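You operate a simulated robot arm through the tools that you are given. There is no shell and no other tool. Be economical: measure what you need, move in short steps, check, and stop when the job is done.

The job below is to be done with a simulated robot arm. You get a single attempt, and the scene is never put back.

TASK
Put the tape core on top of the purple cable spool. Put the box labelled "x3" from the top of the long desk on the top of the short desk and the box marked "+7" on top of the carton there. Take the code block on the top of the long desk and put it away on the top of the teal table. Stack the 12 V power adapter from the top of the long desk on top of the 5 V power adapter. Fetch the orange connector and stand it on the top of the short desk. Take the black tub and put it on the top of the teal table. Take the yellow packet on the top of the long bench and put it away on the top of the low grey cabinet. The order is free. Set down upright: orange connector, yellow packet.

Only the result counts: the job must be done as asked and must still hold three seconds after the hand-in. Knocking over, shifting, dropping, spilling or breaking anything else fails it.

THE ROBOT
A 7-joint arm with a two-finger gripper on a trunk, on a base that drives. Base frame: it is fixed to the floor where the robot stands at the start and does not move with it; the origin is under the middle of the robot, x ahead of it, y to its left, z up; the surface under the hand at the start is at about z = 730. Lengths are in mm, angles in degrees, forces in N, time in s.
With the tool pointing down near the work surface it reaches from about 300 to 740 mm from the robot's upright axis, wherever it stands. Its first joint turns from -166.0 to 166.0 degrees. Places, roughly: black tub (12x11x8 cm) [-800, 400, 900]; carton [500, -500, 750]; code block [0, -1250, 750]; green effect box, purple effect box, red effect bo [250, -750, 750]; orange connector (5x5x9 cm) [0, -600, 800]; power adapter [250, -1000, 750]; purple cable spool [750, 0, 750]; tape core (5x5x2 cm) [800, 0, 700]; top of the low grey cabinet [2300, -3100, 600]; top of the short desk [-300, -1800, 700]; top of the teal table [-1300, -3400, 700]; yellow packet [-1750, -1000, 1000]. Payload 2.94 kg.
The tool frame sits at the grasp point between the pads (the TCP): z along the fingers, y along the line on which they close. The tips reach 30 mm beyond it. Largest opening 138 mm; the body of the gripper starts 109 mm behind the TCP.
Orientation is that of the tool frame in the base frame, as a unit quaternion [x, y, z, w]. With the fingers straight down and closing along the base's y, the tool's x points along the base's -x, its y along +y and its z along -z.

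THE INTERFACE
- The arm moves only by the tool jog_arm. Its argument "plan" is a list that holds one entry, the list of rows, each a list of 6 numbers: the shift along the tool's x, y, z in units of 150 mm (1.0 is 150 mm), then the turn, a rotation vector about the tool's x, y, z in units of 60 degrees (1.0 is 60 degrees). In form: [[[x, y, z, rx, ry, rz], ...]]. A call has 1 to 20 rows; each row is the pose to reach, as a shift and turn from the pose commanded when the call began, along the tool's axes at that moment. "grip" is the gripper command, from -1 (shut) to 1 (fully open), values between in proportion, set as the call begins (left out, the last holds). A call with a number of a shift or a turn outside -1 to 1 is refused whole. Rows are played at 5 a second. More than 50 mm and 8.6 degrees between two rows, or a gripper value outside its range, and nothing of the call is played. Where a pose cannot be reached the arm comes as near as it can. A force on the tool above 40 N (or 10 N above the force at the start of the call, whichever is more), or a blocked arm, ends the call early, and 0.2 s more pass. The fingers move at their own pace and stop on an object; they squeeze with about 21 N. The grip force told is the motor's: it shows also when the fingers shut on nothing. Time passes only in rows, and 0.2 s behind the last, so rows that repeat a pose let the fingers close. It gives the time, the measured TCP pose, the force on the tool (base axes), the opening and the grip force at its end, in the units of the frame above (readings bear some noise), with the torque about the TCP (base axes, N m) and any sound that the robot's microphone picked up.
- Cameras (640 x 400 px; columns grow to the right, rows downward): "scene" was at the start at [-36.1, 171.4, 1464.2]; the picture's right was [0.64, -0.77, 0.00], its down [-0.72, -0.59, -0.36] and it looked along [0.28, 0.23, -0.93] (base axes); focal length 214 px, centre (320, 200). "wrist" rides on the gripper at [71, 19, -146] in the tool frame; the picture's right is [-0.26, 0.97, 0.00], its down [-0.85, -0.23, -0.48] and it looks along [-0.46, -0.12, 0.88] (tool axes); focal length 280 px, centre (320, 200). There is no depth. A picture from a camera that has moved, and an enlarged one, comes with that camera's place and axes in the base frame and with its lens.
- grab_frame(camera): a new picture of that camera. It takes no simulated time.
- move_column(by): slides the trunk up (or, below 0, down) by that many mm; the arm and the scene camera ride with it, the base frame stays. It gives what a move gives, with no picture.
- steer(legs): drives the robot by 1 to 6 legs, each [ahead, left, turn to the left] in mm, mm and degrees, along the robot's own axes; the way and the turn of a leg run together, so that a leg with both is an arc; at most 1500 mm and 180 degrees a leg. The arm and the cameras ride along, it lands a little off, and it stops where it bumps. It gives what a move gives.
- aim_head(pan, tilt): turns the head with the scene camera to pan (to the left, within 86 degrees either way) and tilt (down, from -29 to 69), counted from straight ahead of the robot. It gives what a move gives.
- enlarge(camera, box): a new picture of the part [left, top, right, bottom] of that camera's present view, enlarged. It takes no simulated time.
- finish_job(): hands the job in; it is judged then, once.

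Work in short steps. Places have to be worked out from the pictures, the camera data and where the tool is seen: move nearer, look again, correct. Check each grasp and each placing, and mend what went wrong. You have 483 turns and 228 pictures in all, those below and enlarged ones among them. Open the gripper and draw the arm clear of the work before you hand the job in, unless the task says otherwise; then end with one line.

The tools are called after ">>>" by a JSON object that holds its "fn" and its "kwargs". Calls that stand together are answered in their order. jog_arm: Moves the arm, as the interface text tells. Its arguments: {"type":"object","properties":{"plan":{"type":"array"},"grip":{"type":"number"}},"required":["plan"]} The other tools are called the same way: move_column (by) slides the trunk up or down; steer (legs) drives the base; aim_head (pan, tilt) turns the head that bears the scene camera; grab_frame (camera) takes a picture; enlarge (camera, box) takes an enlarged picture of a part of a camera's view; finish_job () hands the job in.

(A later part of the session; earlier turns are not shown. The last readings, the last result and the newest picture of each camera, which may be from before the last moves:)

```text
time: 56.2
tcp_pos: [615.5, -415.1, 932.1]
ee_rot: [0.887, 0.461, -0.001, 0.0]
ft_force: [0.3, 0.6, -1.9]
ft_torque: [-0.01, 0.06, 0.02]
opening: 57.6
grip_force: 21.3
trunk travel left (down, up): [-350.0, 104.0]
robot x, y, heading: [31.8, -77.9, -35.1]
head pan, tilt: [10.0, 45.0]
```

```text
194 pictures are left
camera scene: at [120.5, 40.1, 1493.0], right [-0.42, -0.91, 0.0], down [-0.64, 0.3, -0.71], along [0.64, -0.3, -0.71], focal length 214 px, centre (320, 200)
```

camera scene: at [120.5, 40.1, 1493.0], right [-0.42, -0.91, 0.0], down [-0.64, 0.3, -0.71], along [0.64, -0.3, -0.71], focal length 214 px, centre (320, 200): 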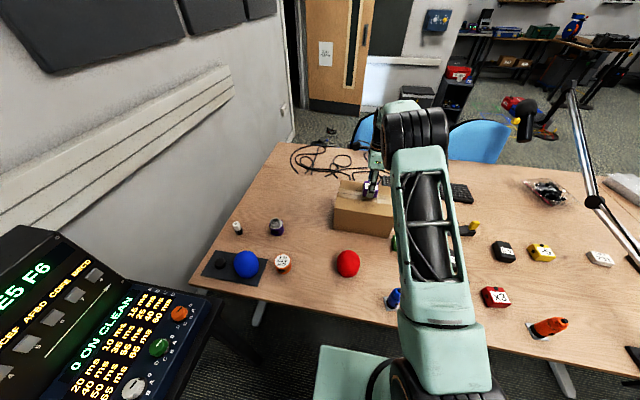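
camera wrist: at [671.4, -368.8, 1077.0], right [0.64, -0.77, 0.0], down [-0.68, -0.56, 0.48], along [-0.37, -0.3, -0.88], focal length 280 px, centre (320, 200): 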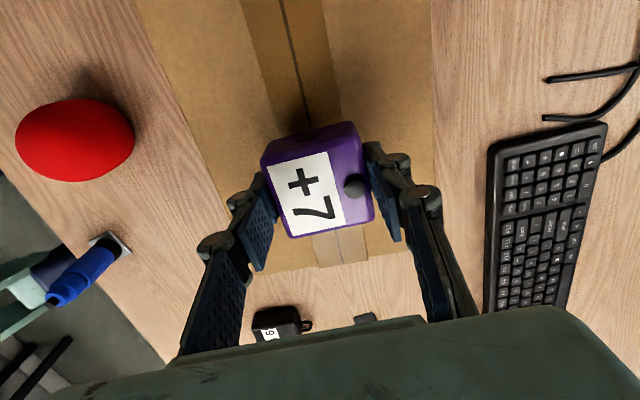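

Centred over the carton. I lower toward its top, ending with slow rows until contact.

>>> {"fn": "jog_arm", "kwargs": {"plan": [[[0, 0, 0.1, 0, 0, 0], [0, 0, 0.18, 0, 0, 0], [0, 0, 0.2, 0, 0, 0], [0, 0, 0.215, 0, 0, 0], [0, 0, 0.23, 0, 0, 0]]]}}

>>> {"fn": "jog_arm", "kwargs": {"plan": [[[0, 0, 0.01, 0, 0, 0], [0, 0, 0.02, 0, 0, 0], [0, 0, 0.02, 0, 0, 0]]]}}

```text
time: 57.4
tcp_pos: [613.5, -414.8, 899.6]
ee_rot: [0.887, 0.462, 0.001, 0.002]
ft_force: [4.6, -2.0, 19.1]
ft_torque: [-0.09, -0.15, -0.02]
opening: 57.6
grip_force: 20.8
trunk travel left (down, up): [-350.0, 104.0]
robot x, y, heading: [35.7, -80.4, -35.2]
head pan, tilt: [10.0, 45.0]
```

```text
time: 58.2
tcp_pos: [613.4, -414.0, 898.1]
ee_rot: [0.887, 0.462, 0.003, 0.004]
ft_force: [5.5, -2.9, 33.9]
ft_torque: [0.27, 0.57, -0.08]
opening: 57.4
grip_force: 21.1
trunk travel left (down, up): [-350.0, 104.0]
robot x, y, heading: [36.8, -81.1, -34.9]
head pan, tilt: [10.0, 45.0]
```

Contact with the carton top (34 N pressing). I ease up 3 mm, then open and lift.

>>> {"fn": "jog_arm", "kwargs": {"plan": [[[0, 0, -0.01, 0, 0, 0], [0, 0, -0.02, 0, 0, 0], [0, 0, -0.02, 0, 0, 0]]]}}

>>> {"fn": "jog_arm", "kwargs": {"plan": [[[0, 0, 0, 0, 0, 0], [0, 0, 0, 0, 0, 0], [0, 0, -0.2, 0, 0, 0], [0, 0, -0.4, 0, 0, 0], [0, 0, -0.7, 0, 0, 0], [0, 0, -1, 0, 0, 0]]], "grip": 0.3}}

>>> {"fn": "grab_frame", "kwargs": {"camera": "wrist"}}

```text
time: 59.0
tcp_pos: [614.2, -414.7, 898.8]
ee_rot: [0.887, 0.462, 0.002, 0.002]
ft_force: [9.4, -4.7, 22.2]
ft_torque: [-0.08, -0.23, 0.03]
opening: 57.5
grip_force: 20.8
trunk travel left (down, up): [-350.0, 104.0]
robot x, y, heading: [34.2, -79.5, -35.0]
head pan, tilt: [10.0, 45.0]
```

```text
time: 60.4
tcp_pos: [612.5, -414.6, 1046.9]
ee_rot: [0.888, 0.461, 0.0, 0.0]
ft_force: [0.0, 0.4, -0.4]
ft_torque: [-0.01, 0.0, -0.02]
opening: 89.6
grip_force: 0.0
trunk travel left (down, up): [-350.0, 104.0]
robot x, y, heading: [31.8, -79.9, -35.3]
head pan, tilt: [10.0, 45.0]
```

```text
193 pictures are left
camera wrist: at [668.8, -367.7, 1191.6], right [0.64, -0.77, 0.0], down [-0.68, -0.56, 0.48], along [-0.37, -0.3, -0.88], focal length 280 px, centre (320, 200)
```

wrist: 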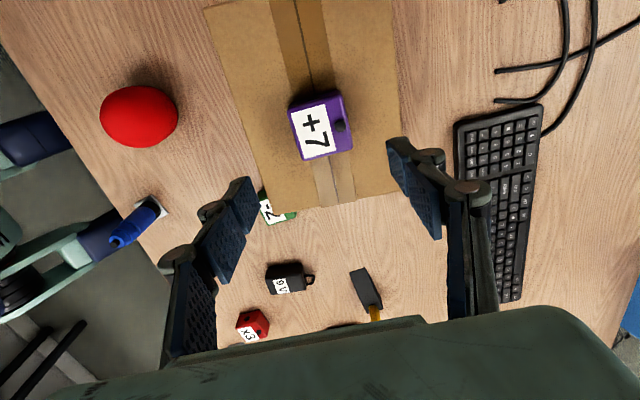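

+7 box is on the carton. Next the x3 box at about (122,−614): I retract the hand and drive right ~370 mm.

>>> {"fn": "jog_arm", "kwargs": {"plan": [[[0, -0.3, 0, 0, 0, 0], [0, -0.6, 0, 0, 0, 0], [0, -0.9, 0, 0, 0, 0], [-0.2, -1, 0, 0, 0, 0]]]}}

>>> {"fn": "jog_arm", "kwargs": {"plan": [[[-0.1, -0.3, 0, 0, 0, 0], [-0.2, -0.6, 0, 0, 0, 0], [-0.3, -0.9, 0, 0, 0, 0], [-0.35, -0.95, 0, 0, 0, 0]]]}}

>>> {"fn": "steer", "kwargs": {"legs": [[0, -370, 0]]}}

>>> {"fn": "grab_frame", "kwargs": {"camera": "wrist"}}

```text
time: 61.4
tcp_pos: [470.6, -352.5, 1046.8]
ee_rot: [0.887, 0.462, 0.0, 0.0]
ft_force: [0.5, -0.5, -0.5]
ft_torque: [0.01, -0.01, -0.02]
opening: 89.8
grip_force: 0.1
trunk travel left (down, up): [-350.0, 104.0]
robot x, y, heading: [33.7, -82.3, -35.4]
head pan, tilt: [10.0, 45.0]
```

```text
time: 62.4
tcp_pos: [323.3, -312.4, 1048.0]
ee_rot: [0.887, 0.462, 0.0, 0.0]
ft_force: [-0.6, -0.1, 0.8]
ft_torque: [-0.01, -0.01, 0.01]
opening: 89.8
grip_force: 0.1
trunk travel left (down, up): [-350.0, 104.0]
robot x, y, heading: [34.0, -83.4, -34.9]
head pan, tilt: [10.0, 45.0]
```

```text
time: 66.2
tcp_pos: [114.4, -613.0, 1048.7]
ee_rot: [0.887, 0.462, 0.0, 0.0]
ft_force: [0.3, -0.6, 0.0]
ft_torque: [0.04, -0.02, 0.01]
opening: 89.8
grip_force: 0.1
trunk travel left (down, up): [-350.0, 104.0]
robot x, y, heading: [-179.3, -384.3, -34.6]
head pan, tilt: [10.0, 45.0]
```

```text
192 pictures are left
camera wrist: at [171.2, -566.7, 1193.0], right [0.64, -0.77, 0.0], down [-0.67, -0.56, 0.48], along [-0.36, -0.31, -0.88], focal length 280 px, centre (320, 200)
```

wrist: 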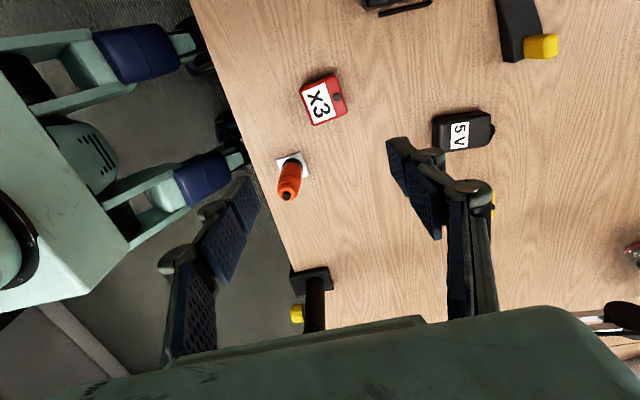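

x3 at (125,−616). I go above it and down 147 mm for a closer look.

>>> {"fn": "jog_arm", "kwargs": {"plan": [[[0.027, 0.071, 0.25, 0, 0, 0], [0.027, 0.071, 0.5, 0, 0, 0], [0.027, 0.071, 0.8, 0, 0, 0], [0.027, 0.071, 0.98, 0, 0, 0], [0.027, 0.071, 0.98, 0, 0, 0]]]}}

>>> {"fn": "grab_frame", "kwargs": {"camera": "wrist"}}

```text
time: 67.4
tcp_pos: [126.8, -616.5, 899.9]
ee_rot: [0.886, 0.463, 0.0, 0.0]
ft_force: [0.0, -0.2, 0.0]
ft_torque: [0.01, 0.02, 0.02]
opening: 89.7
grip_force: 0.0
trunk travel left (down, up): [-350.0, 104.0]
robot x, y, heading: [-176.7, -386.0, -35.1]
head pan, tilt: [10.0, 45.0]
```

```text
191 pictures are left
camera wrist: at [182.9, -568.9, 1046.0], right [0.64, -0.77, 0.0], down [-0.67, -0.56, 0.48], along [-0.36, -0.31, -0.88], focal length 280 px, centre (320, 200)
```

wrist: 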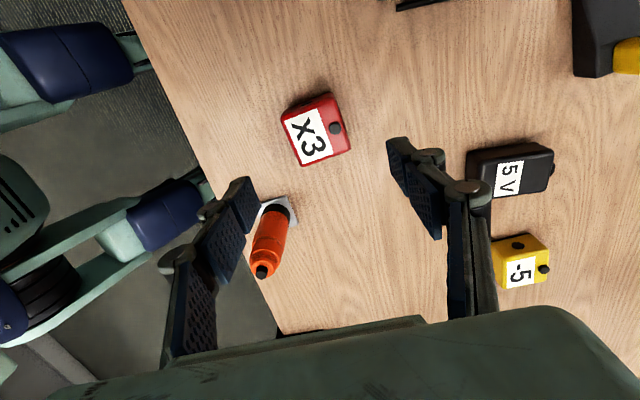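

x3 is turned about +5.5° relative to the gripper. I rotate, descend and grip.

>>> {"fn": "jog_arm", "kwargs": {"plan": [[[0, 0, 0.2, 0, 0, -0.09], [0, 0, 0.5, 0, 0, -0.09], [0, 0, 0.75, 0, 0, -0.09], [0, 0, 0.88, 0, 0, -0.09], [0, 0, 0.88, 0, 0, -0.09]]]}}

>>> {"fn": "jog_arm", "kwargs": {"plan": [[[0, 0, 0, 0, 0, 0], [0, 0, 0, 0, 0, 0], [0, 0, 0, 0, 0, 0], [0, 0, 0, 0, 0, 0]]], "grip": -1}}

>>> {"fn": "jog_arm", "kwargs": {"plan": [[[0, 0, -0.3, 0, 0, 0], [0, 0, -0.6, 0, 0, 0], [0, 0, -0.9, 0, 0, 0], [0, 0, -1, 0, 0, 0]]]}}

>>> {"fn": "grab_frame", "kwargs": {"camera": "wrist"}}

```text
time: 68.6
tcp_pos: [125.4, -616.8, 768.3]
ee_rot: [0.864, 0.504, 0.0, 0.0]
ft_force: [-0.7, 0.1, 0.0]
ft_torque: [-0.02, 0.02, -0.03]
opening: 89.7
grip_force: 0.0
trunk travel left (down, up): [-350.0, 104.0]
robot x, y, heading: [-176.6, -387.3, -34.6]
head pan, tilt: [10.0, 45.0]
```

```text
time: 69.6
tcp_pos: [125.6, -616.6, 768.2]
ee_rot: [0.864, 0.504, 0.0, -0.001]
ft_force: [0.1, -0.4, 0.3]
ft_torque: [0.05, 0.01, 0.03]
opening: 57.5
grip_force: 21.3
trunk travel left (down, up): [-350.0, 104.0]
robot x, y, heading: [-174.2, -383.7, -34.9]
head pan, tilt: [10.0, 45.0]
```

```text
time: 70.6
tcp_pos: [125.2, -616.7, 920.6]
ee_rot: [0.863, 0.504, 0.001, 0.001]
ft_force: [-0.2, -0.5, -1.7]
ft_torque: [-0.01, -0.01, -0.01]
opening: 57.6
grip_force: 20.8
trunk travel left (down, up): [-350.0, 104.0]
robot x, y, heading: [-177.5, -381.8, -34.9]
head pan, tilt: [10.0, 45.0]
```

```text
190 pictures are left
camera wrist: at [176.3, -564.3, 1065.7], right [0.71, -0.7, 0.0], down [-0.62, -0.63, 0.48], along [-0.33, -0.34, -0.88], focal length 280 px, centre (320, 200)
```

wrist: 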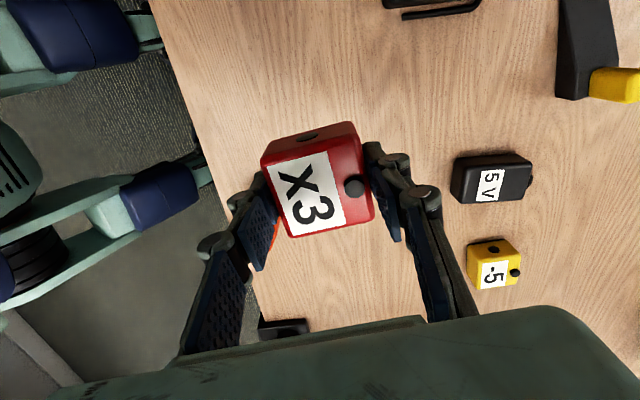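

x3 held. I raise to clear the lamp (rod at z≤970) and drive right ~1035 mm to the short desk.

>>> {"fn": "jog_arm", "kwargs": {"plan": [[[0, 0, -0.3, 0, 0, 0], [0, 0, -0.6, 0, 0, 0], [0, 0, -0.9, 0, 0, 0], [0, 0, -1, 0, 0, 0], [0, 0, -1, 0, 0, 0]]]}}

>>> {"fn": "move_column", "kwargs": {"by": 60}}

>>> {"fn": "steer", "kwargs": {"legs": [[0, -1035, 0]]}}

>>> {"fn": "aim_head", "kwargs": {"pan": 0, "tilt": 50}}

>>> {"fn": "grab_frame", "kwargs": {"camera": "scene"}}

>>> {"fn": "grab_frame", "kwargs": {"camera": "wrist"}}

```text
time: 71.8
tcp_pos: [123.3, -616.8, 1070.3]
ee_rot: [0.864, 0.504, 0.0, 0.0]
ft_force: [1.1, -0.5, -1.2]
ft_torque: [-0.02, 0.0, 0.01]
opening: 57.1
grip_force: 20.7
trunk travel left (down, up): [-350.0, 104.0]
robot x, y, heading: [-179.3, -383.1, -34.8]
head pan, tilt: [10.0, 45.0]
```

```text
time: 72.8
tcp_pos: [124.1, -615.7, 1130.0]
ee_rot: [0.864, 0.504, 0.0, 0.001]
ft_force: [0.1, -0.7, -2.8]
ft_torque: [-0.01, 0.01, 0.0]
opening: 57.3
grip_force: 21.3
trunk travel left (down, up): [-410.0, 44.0]
robot x, y, heading: [-174.6, -384.3, -34.8]
head pan, tilt: [10.0, 45.0]
```

```text
time: 79.3
tcp_pos: [-307.0, -1214.4, 1130.8]
ee_rot: [0.864, 0.503, -0.001, 0.0]
ft_force: [0.6, 0.4, -2.2]
ft_torque: [0.01, -0.04, 0.01]
opening: 57.2
grip_force: 21.0
trunk travel left (down, up): [-410.0, 44.0]
robot x, y, heading: [-608.3, -981.2, -35.0]
head pan, tilt: [10.0, 45.0]
stopped in leg 1: the robot was blocked; the commanded pose is now the measured one
```

```text
time: 80.0
tcp_pos: [-306.2, -1214.5, 1130.2]
ee_rot: [0.864, 0.503, 0.0, 0.001]
ft_force: [-0.1, -0.6, -1.9]
ft_torque: [-0.02, 0.03, 0.05]
opening: 57.5
grip_force: 20.8
trunk travel left (down, up): [-410.0, 44.0]
robot x, y, heading: [-608.9, -984.8, -35.2]
head pan, tilt: [0.0, 50.0]
```

```text
189 pictures are left
camera scene: at [-523.8, -862.5, 1550.7], right [-0.47, -0.88, 0.0], down [-0.64, 0.34, -0.69], along [0.61, -0.32, -0.73], focal length 214 px, centre (320, 200)
```

scene: 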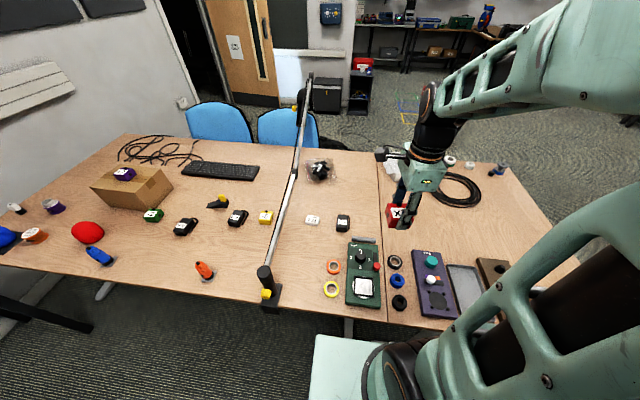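

```text
188 pictures are left
camera wrist: at [-255.0, -1162.0, 1275.7], right [0.71, -0.7, 0.0], down [-0.62, -0.62, 0.48], along [-0.33, -0.34, -0.88], focal length 280 px, centre (320, 200)
```

wrist: 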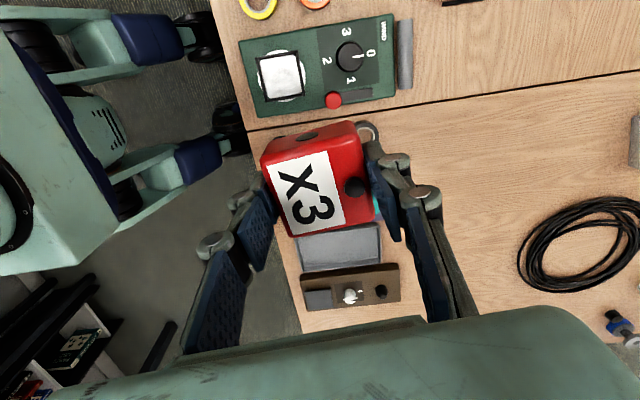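

The base was blocked at about u −1153 (probably a desk foot). I look down at the floor between robot and desk.

>>> {"fn": "aim_head", "kwargs": {"pan": 20, "tilt": 69}}

>>> {"fn": "grab_frame", "kwargs": {"camera": "scene"}}

>>> {"fn": "aim_head", "kwargs": {"pan": -86, "tilt": 69}}

>>> {"fn": "grab_frame", "kwargs": {"camera": "scene"}}

```text
time: 80.8
tcp_pos: [-306.1, -1213.3, 1130.2]
ee_rot: [0.864, 0.503, 0.0, 0.0]
ft_force: [0.5, 0.4, -2.0]
ft_torque: [0.04, 0.01, 0.01]
opening: 57.4
grip_force: 21.3
trunk travel left (down, up): [-410.0, 44.0]
robot x, y, heading: [-607.4, -979.6, -35.3]
head pan, tilt: [20.0, 68.8]
```

```text
187 pictures are left
camera scene: at [-540.2, -839.4, 1524.2], right [-0.26, -0.97, 0.0], down [-0.9, 0.24, -0.36], along [0.35, -0.09, -0.93], focal length 214 px, centre (320, 200)
```

scene: 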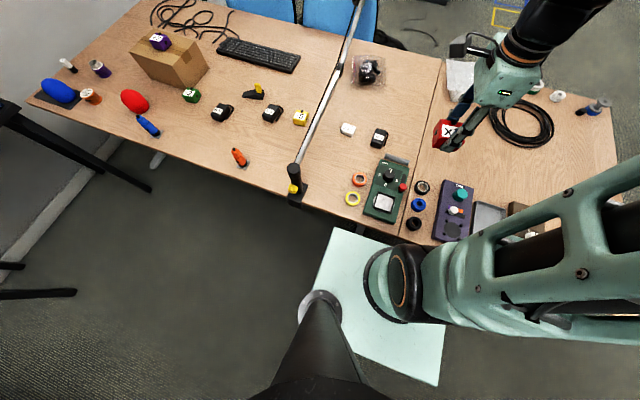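

```text
time: 82.7
tcp_pos: [-307.5, -1214.9, 1129.3]
ee_rot: [0.864, 0.503, 0.0, 0.0]
ft_force: [-0.3, 0.1, -0.9]
ft_torque: [-0.02, -0.01, -0.02]
opening: 57.5
grip_force: 20.9
trunk travel left (down, up): [-410.0, 44.0]
robot x, y, heading: [-603.3, -984.0, -35.1]
head pan, tilt: [-85.9, 68.8]
```

```text
186 pictures are left
camera scene: at [-545.1, -850.8, 1523.9], right [-0.47, -0.88, 0.0], down [-0.83, 0.44, -0.36], along [0.32, -0.17, -0.93], focal length 214 px, centre (320, 200)
```

scene: 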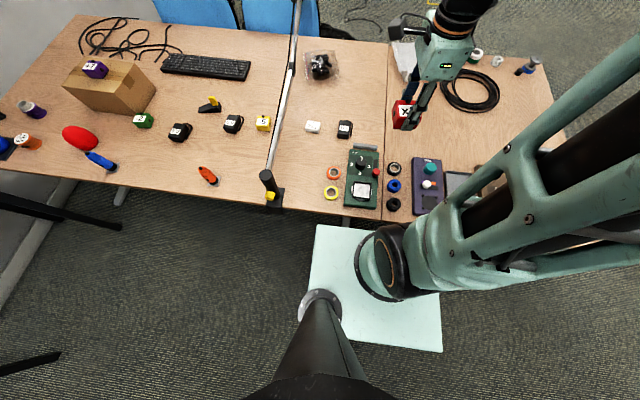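

The picture's camera data do not match the pan; I take it again.

>>> {"fn": "grab_frame", "kwargs": {"camera": "scene"}}

```text
185 pictures are left
camera scene: at [-545.1, -850.8, 1523.9], right [-0.47, -0.88, 0.0], down [-0.83, 0.44, -0.36], along [0.32, -0.17, -0.93], focal length 214 px, centre (320, 200)
```

scene: 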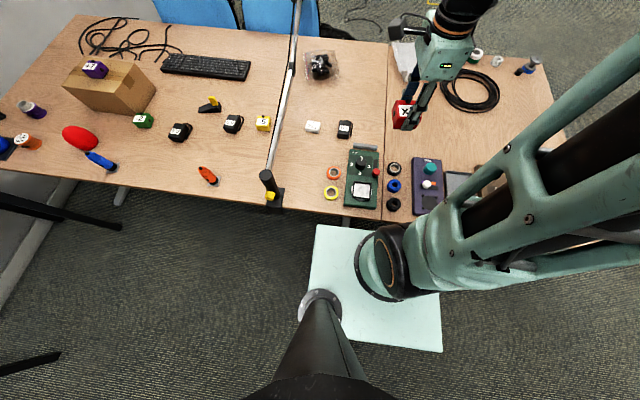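

I can actually reach a free spot on the short desk from here (about u −1300, v 660, behind the pedals). I move the hand there and look.

>>> {"fn": "jog_arm", "kwargs": {"plan": [[[-0.16, 0.23, 0, 0, 0, 0], [-0.32, 0.46, 0, 0, 0, 0], [-0.49, 0.69, 0, 0, 0, 0]]]}}

>>> {"fn": "jog_arm", "kwargs": {"plan": [[[-0.16, 0.23, 0, 0, 0, 0], [-0.32, 0.46, 0, 0, 0, 0], [-0.49, 0.69, 0, 0, 0, 0]]]}}

>>> {"fn": "grab_frame", "kwargs": {"camera": "wrist"}}

>>> {"fn": "aim_head", "kwargs": {"pan": 0, "tilt": 55}}

>>> {"fn": "grab_frame", "kwargs": {"camera": "scene"}}

```text
time: 83.5
tcp_pos: [-251.0, -1330.0, 1129.6]
ee_rot: [0.864, 0.503, 0.0, -0.001]
ft_force: [0.4, 0.5, -2.2]
ft_torque: [0.0, -0.02, 0.01]
opening: 57.5
grip_force: 21.0
trunk travel left (down, up): [-410.0, 44.0]
robot x, y, heading: [-610.4, -986.7, -34.8]
head pan, tilt: [-85.9, 68.8]
```

```text
time: 84.2
tcp_pos: [-199.4, -1446.3, 1128.6]
ee_rot: [0.865, 0.502, 0.0, -0.001]
ft_force: [-0.7, 0.1, -1.0]
ft_torque: [0.0, -0.01, -0.02]
opening: 57.3
grip_force: 20.8
trunk travel left (down, up): [-410.0, 44.0]
robot x, y, heading: [-603.8, -982.8, -34.9]
head pan, tilt: [-85.9, 68.8]
```

```text
184 pictures are left
camera wrist: at [-147.6, -1394.6, 1274.2], right [0.71, -0.71, 0.0], down [-0.62, -0.62, 0.48], along [-0.34, -0.34, -0.88], focal length 280 px, centre (320, 200)
```

wrist: 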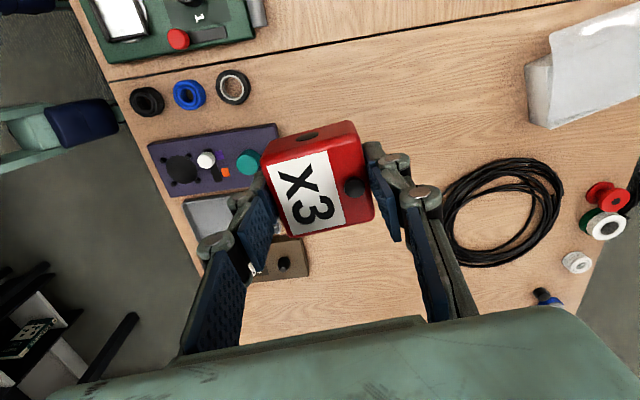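

```text
time: 85.8
tcp_pos: [-199.1, -1446.3, 1130.0]
ee_rot: [0.865, 0.503, 0.001, 0.0]
ft_force: [-0.3, 0.5, -2.2]
ft_torque: [-0.02, 0.01, -0.02]
opening: 57.5
grip_force: 20.5
trunk travel left (down, up): [-410.0, 44.0]
robot x, y, heading: [-605.7, -980.7, -35.0]
head pan, tilt: [0.0, 55.0]
```

```text
183 pictures are left
camera scene: at [-535.2, -866.3, 1539.6], right [-0.57, -0.82, 0.0], down [-0.67, 0.47, -0.57], along [0.47, -0.33, -0.82], focal length 214 px, centre (320, 200)
```

scene: 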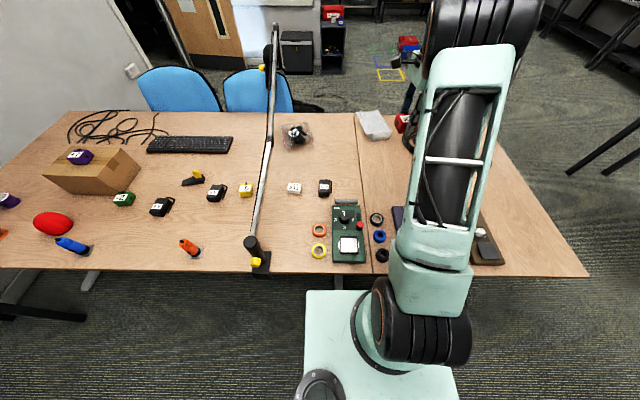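

Below the hand is free wood. I lower in stages, ending slowly at the desk (expected TCP z≈768).

>>> {"fn": "jog_arm", "kwargs": {"plan": [[[0, 0.1, 0.3, 0, 0, 0], [0, 0.1, 0.6, 0, 0, 0], [0, 0.1, 0.9, 0, 0, 0], [0, 0.1, 1, 0, 0, 0]]]}}

>>> {"fn": "jog_arm", "kwargs": {"plan": [[[0, 0, 0.3, 0, 0, 0], [0, 0, 0.6, 0, 0, 0], [0, 0, 0.9, 0, 0, 0], [0, 0, 1, 0, 0, 0]]]}}

>>> {"fn": "grab_frame", "kwargs": {"camera": "wrist"}}

```text
time: 86.8
tcp_pos: [-183.0, -1450.9, 978.3]
ee_rot: [0.864, 0.503, 0.001, 0.0]
ft_force: [0.7, -0.6, -1.8]
ft_torque: [0.01, 0.01, 0.02]
opening: 57.2
grip_force: 20.8
trunk travel left (down, up): [-410.0, 44.0]
robot x, y, heading: [-603.9, -983.9, -35.1]
head pan, tilt: [0.0, 55.0]
```

```text
time: 87.8
tcp_pos: [-186.3, -1452.5, 830.3]
ee_rot: [0.865, 0.502, 0.0, 0.001]
ft_force: [-0.3, -0.4, -1.5]
ft_torque: [-0.02, 0.02, 0.01]
opening: 57.4
grip_force: 20.3
trunk travel left (down, up): [-410.0, 44.0]
robot x, y, heading: [-608.1, -980.6, -34.8]
head pan, tilt: [0.0, 55.0]
```

```text
182 pictures are left
camera wrist: at [-134.2, -1400.2, 975.9], right [0.71, -0.71, 0.0], down [-0.62, -0.62, 0.48], along [-0.34, -0.34, -0.88], focal length 280 px, centre (320, 200)
```

wrist: 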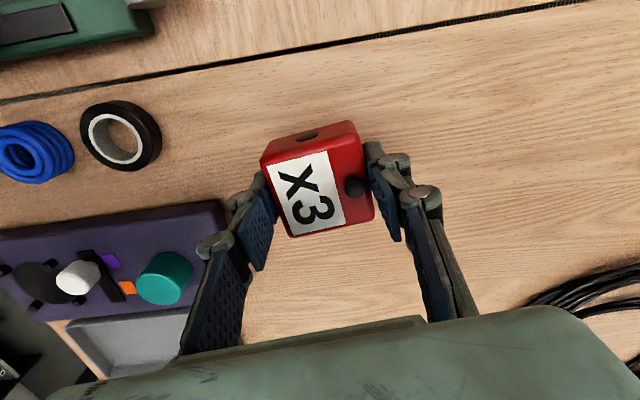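

Clear below. Last 62 mm, slow at the end.

>>> {"fn": "jog_arm", "kwargs": {"plan": [[[0, 0, 0.25, 0, 0, 0], [0, 0, 0.38, 0, 0, 0], [0, 0, 0.395, 0, 0, 0], [0, 0, 0.405, 0, 0, 0], [0, 0, 0.41, 0, 0, 0]]]}}

```text
time: 89.0
tcp_pos: [-185.5, -1451.0, 769.2]
ee_rot: [0.864, 0.503, 0.0, 0.0]
ft_force: [-1.1, -0.1, -1.4]
ft_torque: [0.0, 0.02, 0.0]
opening: 57.3
grip_force: 20.7
trunk travel left (down, up): [-410.0, 44.0]
robot x, y, heading: [-605.5, -983.1, -35.0]
head pan, tilt: [0.0, 55.0]
```

>>> {"fn": "jog_arm", "kwargs": {"plan": [[[0, 0, 0.01, 0, 0, 0], [0, 0, 0.02, 0, 0, 0], [0, 0, 0.02, 0, 0, 0]]]}}

```text
time: 89.8
tcp_pos: [-187.1, -1452.0, 769.2]
ee_rot: [0.864, 0.503, 0.001, 0.003]
ft_force: [-2.5, 1.8, 18.2]
ft_torque: [0.27, 0.05, 0.01]
opening: 57.3
grip_force: 21.4
trunk travel left (down, up): [-410.0, 44.0]
robot x, y, heading: [-605.8, -985.0, -35.1]
head pan, tilt: [0.0, 55.0]
```

Touched down. I open and lift 150 mm.

>>> {"fn": "jog_arm", "kwargs": {"plan": [[[0, 0, -0.013, 0, 0, 0], [0, 0, -0.013, 0, 0, 0], [0, 0, -0.013, 0, 0, 0], [0, 0, -0.3, 0, 0, 0], [0, 0, -0.6, 0, 0, 0], [0, 0, -0.9, 0, 0, 0], [0, 0, -1, 0, 0, 0]]], "grip": 0.3}}

>>> {"fn": "jog_arm", "kwargs": {"plan": [[[0, 0, -0.3, 0, 0, 0], [0.2, 0, -0.5, 0, 0, 0], [0.4, 0, -0.7, 0, 0, 0], [0.65, 0, -0.8, 0, 0, 0], [0.9, 0, -0.8, 0, 0, 0]]]}}

>>> {"fn": "grab_frame", "kwargs": {"camera": "wrist"}}

```text
time: 91.5
tcp_pos: [-185.6, -1451.1, 914.3]
ee_rot: [0.864, 0.503, -0.001, 0.0]
ft_force: [0.2, -0.4, -0.3]
ft_torque: [0.0, -0.02, -0.01]
opening: 89.3
grip_force: 0.1
trunk travel left (down, up): [-410.0, 44.0]
robot x, y, heading: [-604.6, -980.6, -35.1]
head pan, tilt: [0.0, 55.0]
```

```text
time: 92.7
tcp_pos: [-118.4, -1336.2, 1035.5]
ee_rot: [0.864, 0.503, -0.001, 0.0]
ft_force: [0.2, 0.6, 0.9]
ft_torque: [-0.01, 0.03, 0.0]
opening: 89.7
grip_force: 0.1
trunk travel left (down, up): [-410.0, 44.0]
robot x, y, heading: [-605.6, -981.8, -35.1]
head pan, tilt: [0.0, 55.0]
```

```text
181 pictures are left
camera wrist: at [-66.7, -1283.4, 1180.1], right [0.71, -0.71, 0.0], down [-0.62, -0.62, 0.48], along [-0.34, -0.34, -0.88], focal length 280 px, centre (320, 200)
```

wrist: 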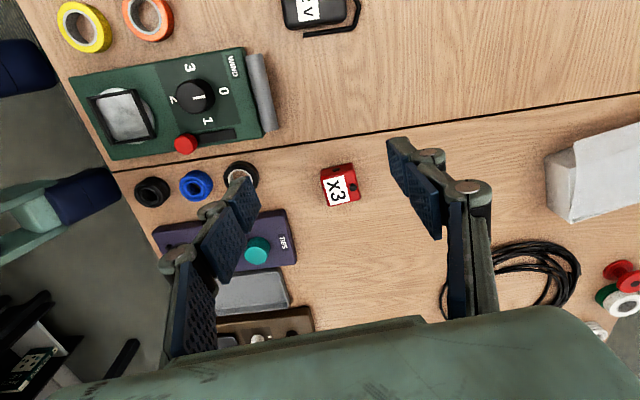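

x3 stands on the short desk. Now the 12 V adapter near (−48,−1247); I move over it.

>>> {"fn": "jog_arm", "kwargs": {"plan": [[[0.25, 0.03, 0, 0, 0, 0], [0.5, 0.06, 0, 0, 0, 0], [0.75, 0.11, 0.1, 0, 0, 0], [0.75, 0.11, 0.4, 0, 0, 0]]]}}

>>> {"fn": "grab_frame", "kwargs": {"camera": "wrist"}}

```text
time: 93.7
tcp_pos: [-46.4, -1245.5, 973.7]
ee_rot: [0.865, 0.502, 0.0, -0.001]
ft_force: [-0.9, -0.3, 0.7]
ft_torque: [0.03, -0.01, 0.01]
opening: 89.9
grip_force: 0.0
trunk travel left (down, up): [-410.0, 44.0]
robot x, y, heading: [-607.6, -983.6, -34.9]
head pan, tilt: [0.0, 55.0]
```

```text
180 pictures are left
camera wrist: at [4.6, -1193.6, 1120.1], right [0.71, -0.71, 0.0], down [-0.62, -0.62, 0.48], along [-0.34, -0.34, -0.88], focal length 280 px, centre (320, 200)
```

wrist: 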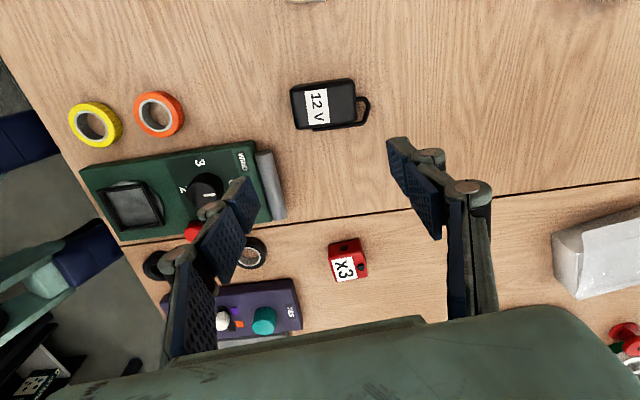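

>>> {"fn": "enlarge", "kwargs": {"camera": "wrist", "box": [260, 60, 400, 148]}}

```text
4.55 times, centred on (330, 104) of wrist
camera zoom: at [4.6, -1193.6, 1120.1], right [0.71, -0.71, 0.0], down [-0.62, -0.62, 0.48], along [-0.34, -0.34, -0.88], focal length 1274 px, centre (274, 636)
```

zoom: 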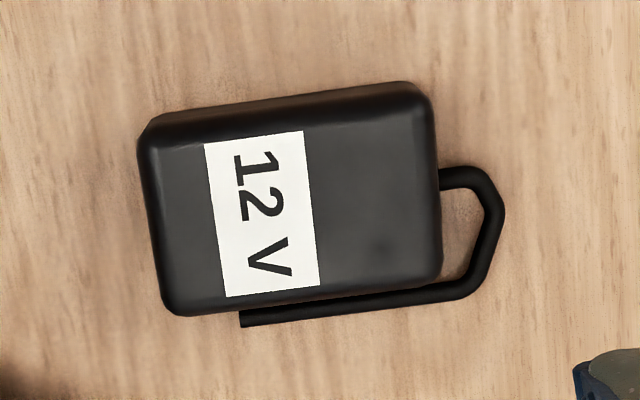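

>>> {"fn": "enlarge", "kwargs": {"camera": "scene", "box": [285, 165, 365, 215]}}

>>> {"fn": "enlarge", "kwargs": {"camera": "scene", "box": [140, 165, 260, 240]}}

```text
8.00 times, centred on (325, 190) of scene
camera zoom: at [-534.8, -866.3, 1539.6], right [-0.57, -0.82, 0.0], down [-0.67, 0.47, -0.57], along [0.47, -0.33, -0.82], focal length 1716 px, centre (280, 280)
```

zoom: 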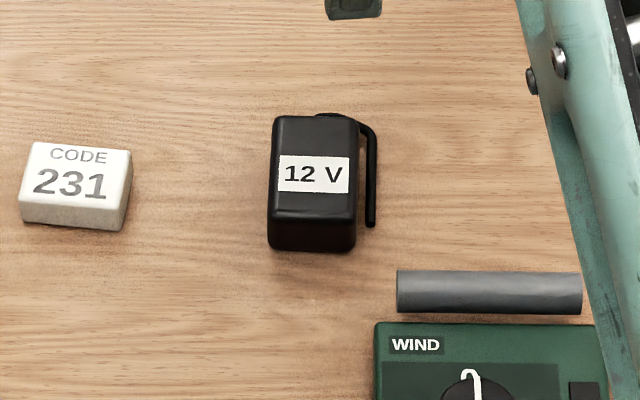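

```text
5.33 times, centred on (200, 202) of scene
camera zoom: at [-534.8, -866.3, 1539.6], right [-0.57, -0.82, 0.0], down [-0.67, 0.47, -0.57], along [0.47, -0.33, -0.82], focal length 1144 px, centre (960, 187)
```

zoom: 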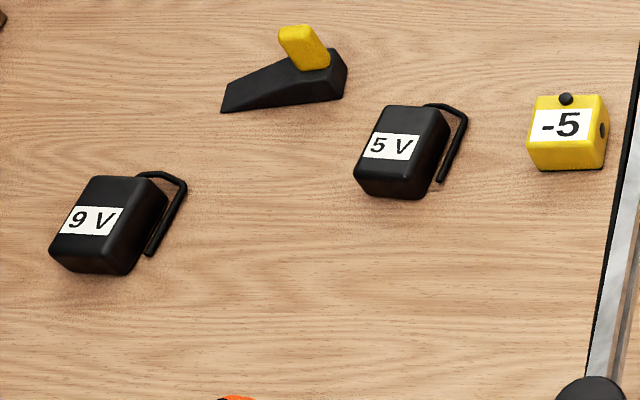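

12 V adapter: centre about (−37,−1243), long axis at −37°, height 35, its cord low (z≈738) on the right side. I turn the gripper to close across the short side, gripping above the cord.

>>> {"fn": "jog_arm", "kwargs": {"plan": [[[0.045, 0.046, 0, 0, 0, -0.114], [0.045, 0.046, 0, 0, 0, -0.228], [0.045, 0.046, 0, 0, 0, -0.342], [0.045, 0.046, 0, 0, 0, -0.456], [0.045, 0.046, 0, 0, 0, -0.57], [0.045, 0.046, 0, 0, 0, -0.686]]]}}

>>> {"fn": "jog_arm", "kwargs": {"plan": [[[0, 0, 0, 0, 0, -0.114], [0, 0, 0, 0, 0, -0.228], [0, 0, 0, 0, 0, -0.342], [0, 0, 0, 0, 0, -0.456], [0, 0, 0.1, 0, 0, -0.57], [0, 0, 0.3, 0, 0, -0.686]]]}}

>>> {"fn": "grab_frame", "kwargs": {"camera": "wrist"}}

```text
time: 95.0
tcp_pos: [-39.7, -1242.5, 975.4]
ee_rot: [0.632, 0.775, 0.0, 0.001]
ft_force: [-0.1, -0.3, -0.6]
ft_torque: [0.01, -0.02, -0.02]
opening: 89.6
grip_force: 0.1
trunk travel left (down, up): [-410.0, 44.0]
robot x, y, heading: [-605.2, -981.4, -35.0]
head pan, tilt: [0.0, 55.0]
```

```text
time: 96.5
tcp_pos: [-40.6, -1240.6, 930.9]
ee_rot: [0.319, 0.948, 0.0, 0.001]
ft_force: [-0.3, 0.2, -0.1]
ft_torque: [-0.01, 0.01, 0.03]
opening: 89.7
grip_force: 0.1
trunk travel left (down, up): [-410.0, 44.0]
robot x, y, heading: [-608.7, -982.9, -35.0]
head pan, tilt: [0.0, 55.0]
```

```text
176 pictures are left
camera wrist: at [-84.8, -1183.2, 1075.6], right [0.79, 0.61, 0.0], down [0.54, -0.7, 0.48], along [0.29, -0.38, -0.88], focal length 280 px, centre (320, 200)
```

wrist: 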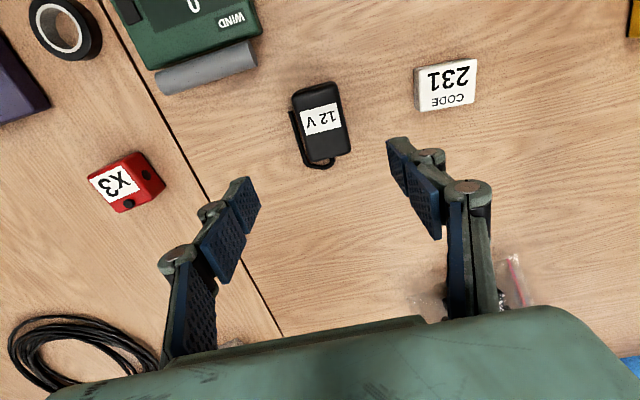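

Aligned over the 12 V adapter. I descend so the tips stay just above the cord (TCP z≈776) and close.

>>> {"fn": "jog_arm", "kwargs": {"plan": [[[0, 0, 0.3, 0, 0, 0], [0, 0, 0.6, 0, 0, 0], [0, 0, 0.85, 0, 0, 0], [0, 0, 1, 0, 0, 0]]]}}

>>> {"fn": "jog_arm", "kwargs": {"plan": [[[0, 0, 0.03, 0, 0, 0], [0, 0, 0.03, 0, 0, 0]]]}}

>>> {"fn": "grab_frame", "kwargs": {"camera": "wrist"}}

```text
time: 97.5
tcp_pos: [-38.4, -1243.5, 781.4]
ee_rot: [0.32, 0.947, 0.001, 0.0]
ft_force: [0.2, -0.4, 0.4]
ft_torque: [-0.01, -0.03, 0.0]
opening: 89.8
grip_force: 0.1
trunk travel left (down, up): [-410.0, 44.0]
robot x, y, heading: [-605.3, -981.4, -35.1]
head pan, tilt: [0.0, 55.0]
```

```text
time: 98.0
tcp_pos: [-40.7, -1242.5, 777.1]
ee_rot: [0.32, 0.948, 0.0, 0.0]
ft_force: [-0.3, -0.1, -0.3]
ft_torque: [0.01, -0.01, -0.02]
opening: 89.7
grip_force: 0.1
trunk travel left (down, up): [-410.0, 44.0]
robot x, y, heading: [-611.1, -983.1, -35.1]
head pan, tilt: [0.0, 55.0]
```

```text
175 pictures are left
camera wrist: at [-84.3, -1184.8, 922.2], right [0.79, 0.61, 0.0], down [0.54, -0.7, 0.48], along [0.29, -0.38, -0.88], focal length 280 px, centre (320, 200)
```

wrist: 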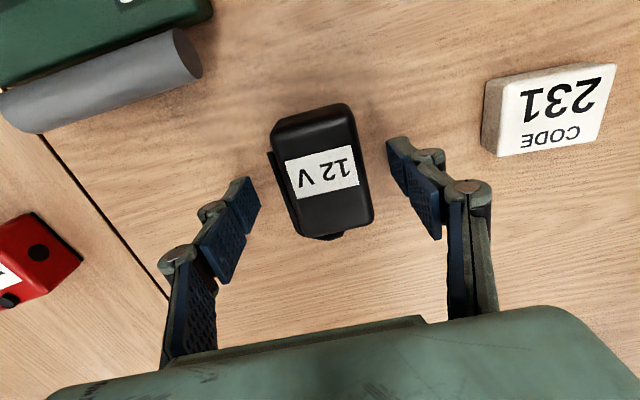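

>>> {"fn": "jog_arm", "kwargs": {"plan": [[[0, 0, 0, 0, 0, 0], [0, 0, 0, 0, 0, 0], [0, 0, 0, 0, 0, 0], [0, 0, 0, 0, 0, 0]]], "grip": -1}}

>>> {"fn": "grab_frame", "kwargs": {"camera": "wrist"}}

```text
time: 99.0
tcp_pos: [-39.7, -1243.6, 777.1]
ee_rot: [0.32, 0.947, 0.0, 0.0]
ft_force: [1.1, 0.3, 0.4]
ft_torque: [0.09, -0.06, 0.0]
opening: 51.4
grip_force: 21.0
trunk travel left (down, up): [-410.0, 44.0]
robot x, y, heading: [-608.3, -984.5, -35.0]
head pan, tilt: [0.0, 55.0]
```

```text
174 pictures are left
camera wrist: at [-84.3, -1184.7, 922.4], right [0.79, 0.61, 0.0], down [0.54, -0.7, 0.48], along [0.29, -0.38, -0.88], focal length 280 px, centre (320, 200)
```

wrist: 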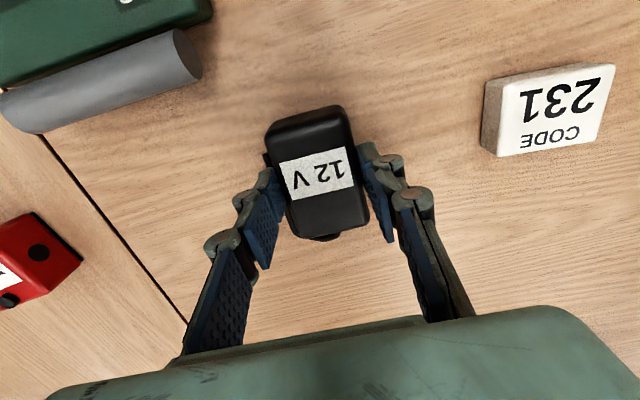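

Gripped (51 mm). I lift high, retract a bit and drive left ~560 mm, over the lamp rod.

>>> {"fn": "jog_arm", "kwargs": {"plan": [[[0, 0, -0.3, 0, 0, 0], [0, 0, -0.6, 0, 0, 0], [0, 0, -0.9, 0, 0, 0], [0, 0, -1, 0, 0, 0]]]}}

>>> {"fn": "jog_arm", "kwargs": {"plan": [[[0.2, 0, -0.2, 0, 0, 0], [0.4, 0, -0.4, 0, 0, 0], [0.6, 0, -0.65, 0, 0, 0], [0.8, 0, -0.9, 0, 0, 0], [0.8, 0, -1, 0, 0, 0]]]}}

>>> {"fn": "move_column", "kwargs": {"by": 40}}

>>> {"fn": "steer", "kwargs": {"legs": [[0, 560, 0]]}}

>>> {"fn": "grab_frame", "kwargs": {"camera": "wrist"}}

```text
time: 100.0
tcp_pos: [-42.6, -1241.3, 923.7]
ee_rot: [0.32, 0.947, 0.001, -0.001]
ft_force: [-0.7, 0.5, -1.0]
ft_torque: [-0.02, -0.01, 0.0]
opening: 51.4
grip_force: 19.9
trunk travel left (down, up): [-410.0, 44.0]
robot x, y, heading: [-608.2, -982.2, -35.2]
head pan, tilt: [0.0, 55.0]
```

```text
time: 101.2
tcp_pos: [-135.9, -1170.4, 1076.4]
ee_rot: [0.321, 0.947, 0.0, 0.0]
ft_force: [-0.6, 0.5, -1.7]
ft_torque: [0.03, 0.04, 0.03]
opening: 51.5
grip_force: 21.2
trunk travel left (down, up): [-410.0, 44.0]
robot x, y, heading: [-607.4, -984.2, -34.9]
head pan, tilt: [0.0, 55.0]
```

```text
time: 102.1
tcp_pos: [-135.5, -1171.9, 1116.5]
ee_rot: [0.32, 0.947, 0.0, 0.0]
ft_force: [-0.9, 0.5, -2.1]
ft_torque: [0.0, 0.01, 0.03]
opening: 51.4
grip_force: 21.0
trunk travel left (down, up): [-450.0, 4.0]
robot x, y, heading: [-603.6, -982.6, -35.1]
head pan, tilt: [0.0, 55.0]
```

```text
time: 107.5
tcp_pos: [186.2, -712.7, 1116.1]
ee_rot: [0.322, 0.947, 0.0, 0.0]
ft_force: [-0.6, 0.2, -1.3]
ft_torque: [0.01, 0.0, 0.03]
opening: 51.3
grip_force: 21.4
trunk travel left (down, up): [-450.0, 4.0]
robot x, y, heading: [-282.2, -522.0, -35.2]
head pan, tilt: [0.0, 55.0]
```

```text
173 pictures are left
camera wrist: at [142.3, -653.6, 1261.2], right [0.8, 0.61, 0.0], down [0.53, -0.7, 0.48], along [0.29, -0.38, -0.88], focal length 280 px, centre (320, 200)
```

wrist: 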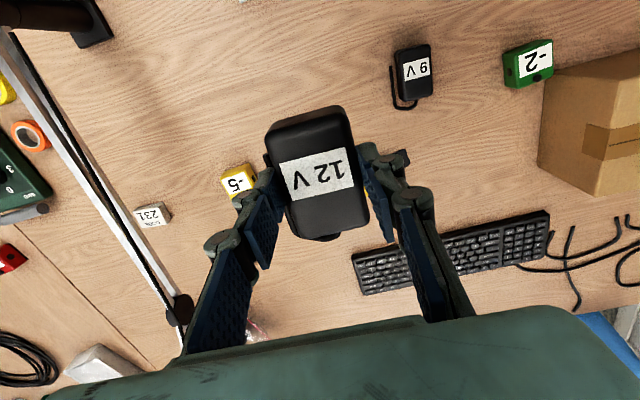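

I need the 5 V adapter's exact pose: I look with the head camera and shift the hand aside for a wrist view.

>>> {"fn": "aim_head", "kwargs": {"pan": -10, "tilt": 50}}

>>> {"fn": "grab_frame", "kwargs": {"camera": "scene"}}

>>> {"fn": "jog_arm", "kwargs": {"plan": [[[0.1, 0.3, 0, 0, 0, 0], [0.2, 0.6, 0, 0, 0, 0], [0.3, 0.9, 0, 0, 0, 0]]]}}

>>> {"fn": "grab_frame", "kwargs": {"camera": "wrist"}}

```text
time: 108.2
tcp_pos: [186.6, -711.6, 1116.8]
ee_rot: [0.322, 0.947, 0.0, 0.0]
ft_force: [0.2, -0.2, -1.1]
ft_torque: [-0.01, -0.01, 0.0]
opening: 51.2
grip_force: 20.8
trunk travel left (down, up): [-450.0, 4.0]
robot x, y, heading: [-282.3, -521.9, -35.4]
head pan, tilt: [-10.0, 50.0]
```

```text
172 pictures are left
camera scene: at [-215.8, -419.8, 1586.1], right [-0.71, -0.7, 0.0], down [-0.54, 0.54, -0.64], along [0.45, -0.46, -0.77], focal length 214 px, centre (320, 200)
```

scene: 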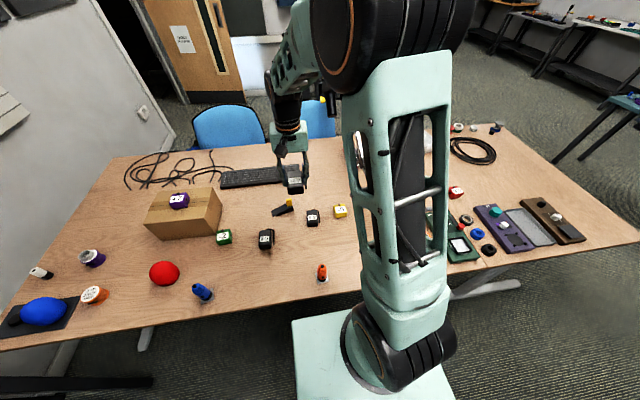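

```text
time: 109.0
tcp_pos: [232.0, -575.7, 1114.1]
ee_rot: [0.322, 0.947, 0.0, 0.0]
ft_force: [-0.1, -0.5, -1.5]
ft_torque: [-0.02, -0.06, -0.01]
opening: 51.4
grip_force: 21.0
trunk travel left (down, up): [-450.0, 4.0]
robot x, y, heading: [-282.4, -517.8, -35.2]
head pan, tilt: [-10.0, 50.0]
```

```text
171 pictures are left
camera wrist: at [187.6, -518.4, 1258.9], right [0.8, 0.61, 0.0], down [0.53, -0.7, 0.48], along [0.29, -0.38, -0.88], focal length 280 px, centre (320, 200)
```

wrist: 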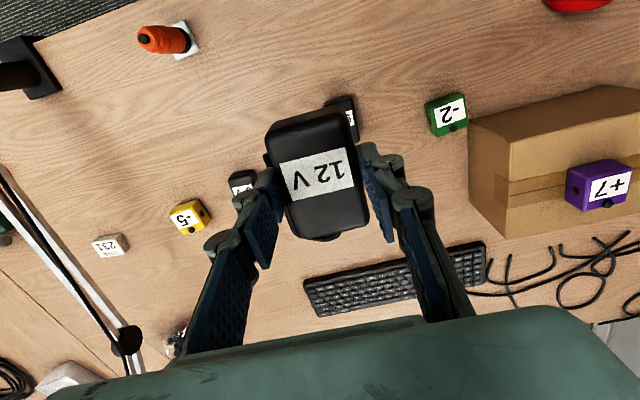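

>>> {"fn": "enlarge", "kwargs": {"camera": "scene", "box": [280, 195, 344, 235]}}

>>> {"fn": "jog_arm", "kwargs": {"plan": [[[0.2, 0.2, 0, 0, 0, 0], [0.4, 0.4, 0, 0, 0, 0], [0.6, 0.6, 0, 0, 0, 0]]]}}

>>> {"fn": "enlarge", "kwargs": {"camera": "wrist", "box": [140, 200, 300, 300]}}

```text
10.00 times, centred on (312, 215) of scene
camera zoom: at [-215.4, -418.8, 1586.0], right [-0.71, -0.7, 0.0], down [-0.54, 0.54, -0.64], along [0.45, -0.46, -0.77], focal length 2145 px, centre (400, 50)
```

zoom: 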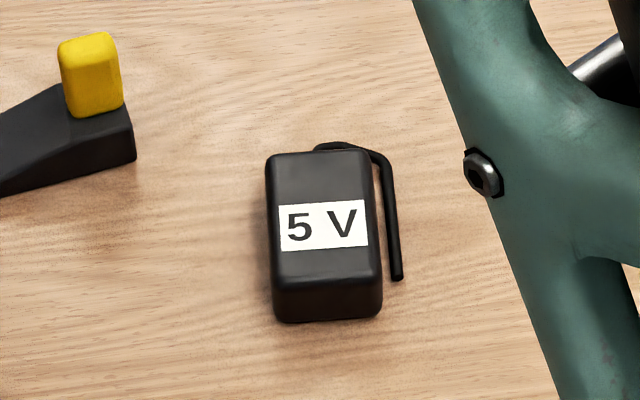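

```text
time: 109.8
tcp_pos: [214.0, -451.2, 1115.3]
ee_rot: [0.323, 0.947, 0.0, 0.0]
ft_force: [-1.4, 0.2, -1.7]
ft_torque: [-0.01, 0.01, 0.03]
opening: 51.2
grip_force: 20.9
trunk travel left (down, up): [-450.0, 4.0]
robot x, y, heading: [-285.0, -521.3, -35.1]
head pan, tilt: [-10.0, 50.0]
```

```text
4.00 times, centred on (220, 250) of wrist
camera zoom: at [169.8, -391.5, 1260.7], right [0.8, 0.61, 0.0], down [0.53, -0.7, 0.48], along [0.29, -0.38, -0.88], focal length 1122 px, centre (720, 0)
```

zoom: 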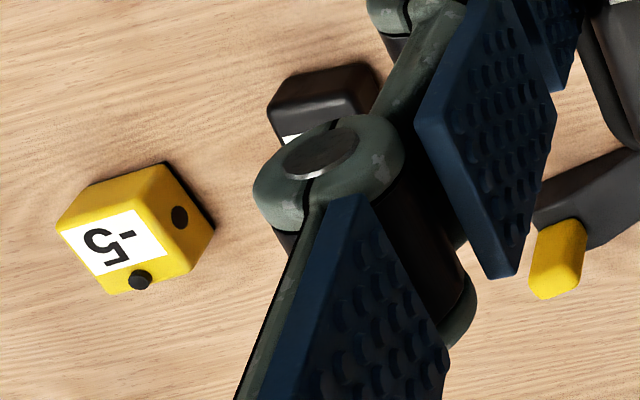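

5 V adapter: centre about (223,−810), axis −40°. I move the 12 V above it, with a small rotation.

>>> {"fn": "jog_arm", "kwargs": {"plan": [[[-0.19, -0.23, 0, 0, 0, 0], [-0.38, -0.46, 0, 0, 0, 0], [-0.57, -0.69, 0, 0, 0, 0], [-0.774, -0.935, 0, 0, 0, 0]]]}}

>>> {"fn": "jog_arm", "kwargs": {"plan": [[[-0.19, -0.23, 0, 0, 0, 0.02], [-0.38, -0.46, 0, 0, 0, 0.043], [-0.57, -0.69, 0, 0, 0, 0.043], [-0.774, -0.935, 0, 0, 0, 0.043], [-0.774, -0.935, 0.3, 0, 0, 0.043]]]}}

>>> {"fn": "jog_arm", "kwargs": {"plan": [[[0, 0, 0.3, 0, 0, 0], [0, 0, 0.6, 0, 0, 0], [0, 0, 0.9, 0, 0, 0], [0, 0, 1, 0, 0, 0]]]}}

>>> {"fn": "grab_frame", "kwargs": {"camera": "wrist"}}

>>> {"fn": "enlarge", "kwargs": {"camera": "scene", "box": [264, 175, 360, 235]}}

```text
time: 110.8
tcp_pos: [219.6, -639.7, 1117.2]
ee_rot: [0.322, 0.947, 0.0, -0.001]
ft_force: [-0.2, -0.6, -0.9]
ft_torque: [0.05, -0.03, -0.02]
opening: 51.5
grip_force: 20.6
trunk travel left (down, up): [-450.0, 4.0]
robot x, y, heading: [-282.4, -524.7, -35.3]
head pan, tilt: [-10.0, 50.0]
```

```text
time: 112.0
tcp_pos: [230.2, -816.2, 1070.2]
ee_rot: [0.342, 0.94, 0.0, -0.001]
ft_force: [0.6, 0.3, -1.9]
ft_torque: [0.01, 0.03, 0.03]
opening: 51.3
grip_force: 20.9
trunk travel left (down, up): [-450.0, 4.0]
robot x, y, heading: [-284.0, -518.6, -35.4]
head pan, tilt: [-10.0, 50.0]
```

```text
time: 113.0
tcp_pos: [228.9, -815.6, 921.2]
ee_rot: [0.342, 0.94, -0.001, 0.0]
ft_force: [-0.5, -0.1, -1.7]
ft_torque: [-0.01, 0.03, 0.0]
opening: 51.1
grip_force: 21.3
trunk travel left (down, up): [-450.0, 4.0]
robot x, y, heading: [-281.6, -523.2, -35.5]
head pan, tilt: [-10.0, 50.0]
```

```text
168 pictures are left
camera wrist: at [187.3, -755.1, 1066.7], right [0.82, 0.57, 0.0], down [0.5, -0.72, 0.48], along [0.27, -0.39, -0.88], focal length 280 px, centre (320, 200)
```

wrist: 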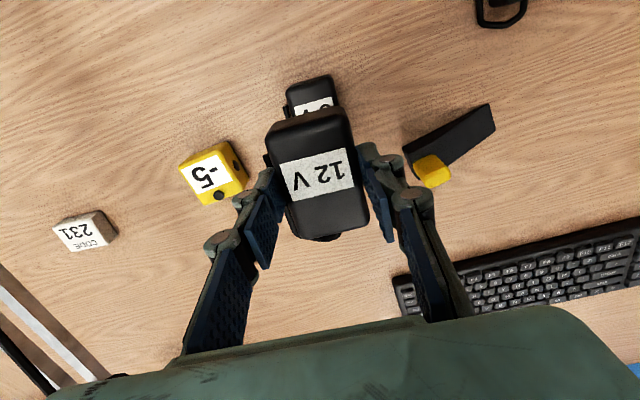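

```text
6.67 times, centred on (312, 205) of scene
camera zoom: at [-215.6, -419.9, 1586.1], right [-0.71, -0.7, 0.0], down [-0.54, 0.54, -0.64], along [0.45, -0.46, -0.77], focal length 1430 px, centre (373, 167)
```

zoom: 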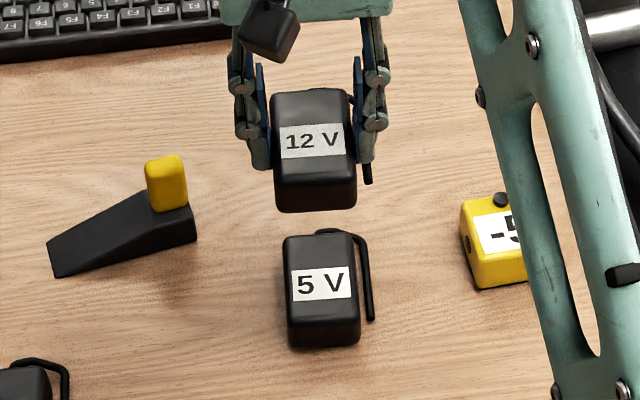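

>>> {"fn": "enlarge", "kwargs": {"camera": "wrist", "box": [250, 60, 394, 150]}}

```text
4.44 times, centred on (322, 105) of wrist
camera zoom: at [187.3, -755.1, 1066.7], right [0.82, 0.57, 0.0], down [0.5, -0.72, 0.48], along [0.27, -0.39, -0.88], focal length 1246 px, centre (311, 622)
```

zoom: 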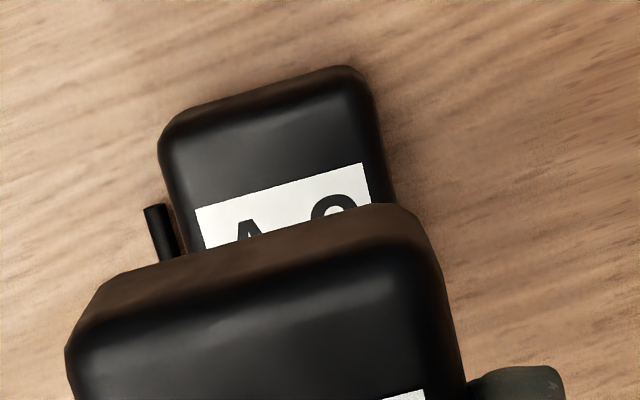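

Aligned well. I lower, with slow final rows toward TCP z≈812.

>>> {"fn": "jog_arm", "kwargs": {"plan": [[[0, 0, 0.25, 0, 0, 0], [0, 0, 0.5, 0, 0, 0], [0, 0, 0.65, 0, 0, 0], [0, 0, 0.69, 0, 0, 0], [0, 0, 0.7, 0, 0, 0], [0, 0, 0.71, 0, 0, 0]]]}}

>>> {"fn": "enlarge", "kwargs": {"camera": "scene", "box": [272, 185, 352, 235]}}

```text
time: 114.4
tcp_pos: [229.2, -815.5, 815.2]
ee_rot: [0.343, 0.939, -0.001, 0.0]
ft_force: [0.5, 0.7, -2.1]
ft_torque: [-0.02, 0.01, 0.01]
opening: 51.5
grip_force: 20.9
trunk travel left (down, up): [-450.0, 4.0]
robot x, y, heading: [-285.8, -518.8, -35.4]
head pan, tilt: [-10.0, 50.0]
```

```text
8.00 times, centred on (312, 210) of scene
camera zoom: at [-215.8, -419.9, 1586.1], right [-0.71, -0.7, 0.0], down [-0.54, 0.54, -0.64], along [0.45, -0.46, -0.77], focal length 1716 px, centre (384, 120)
```

zoom: 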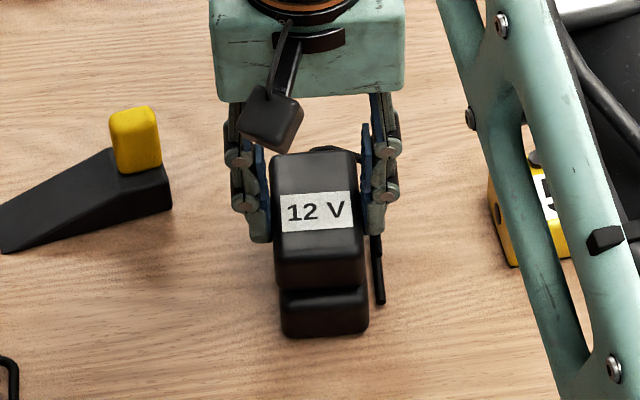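

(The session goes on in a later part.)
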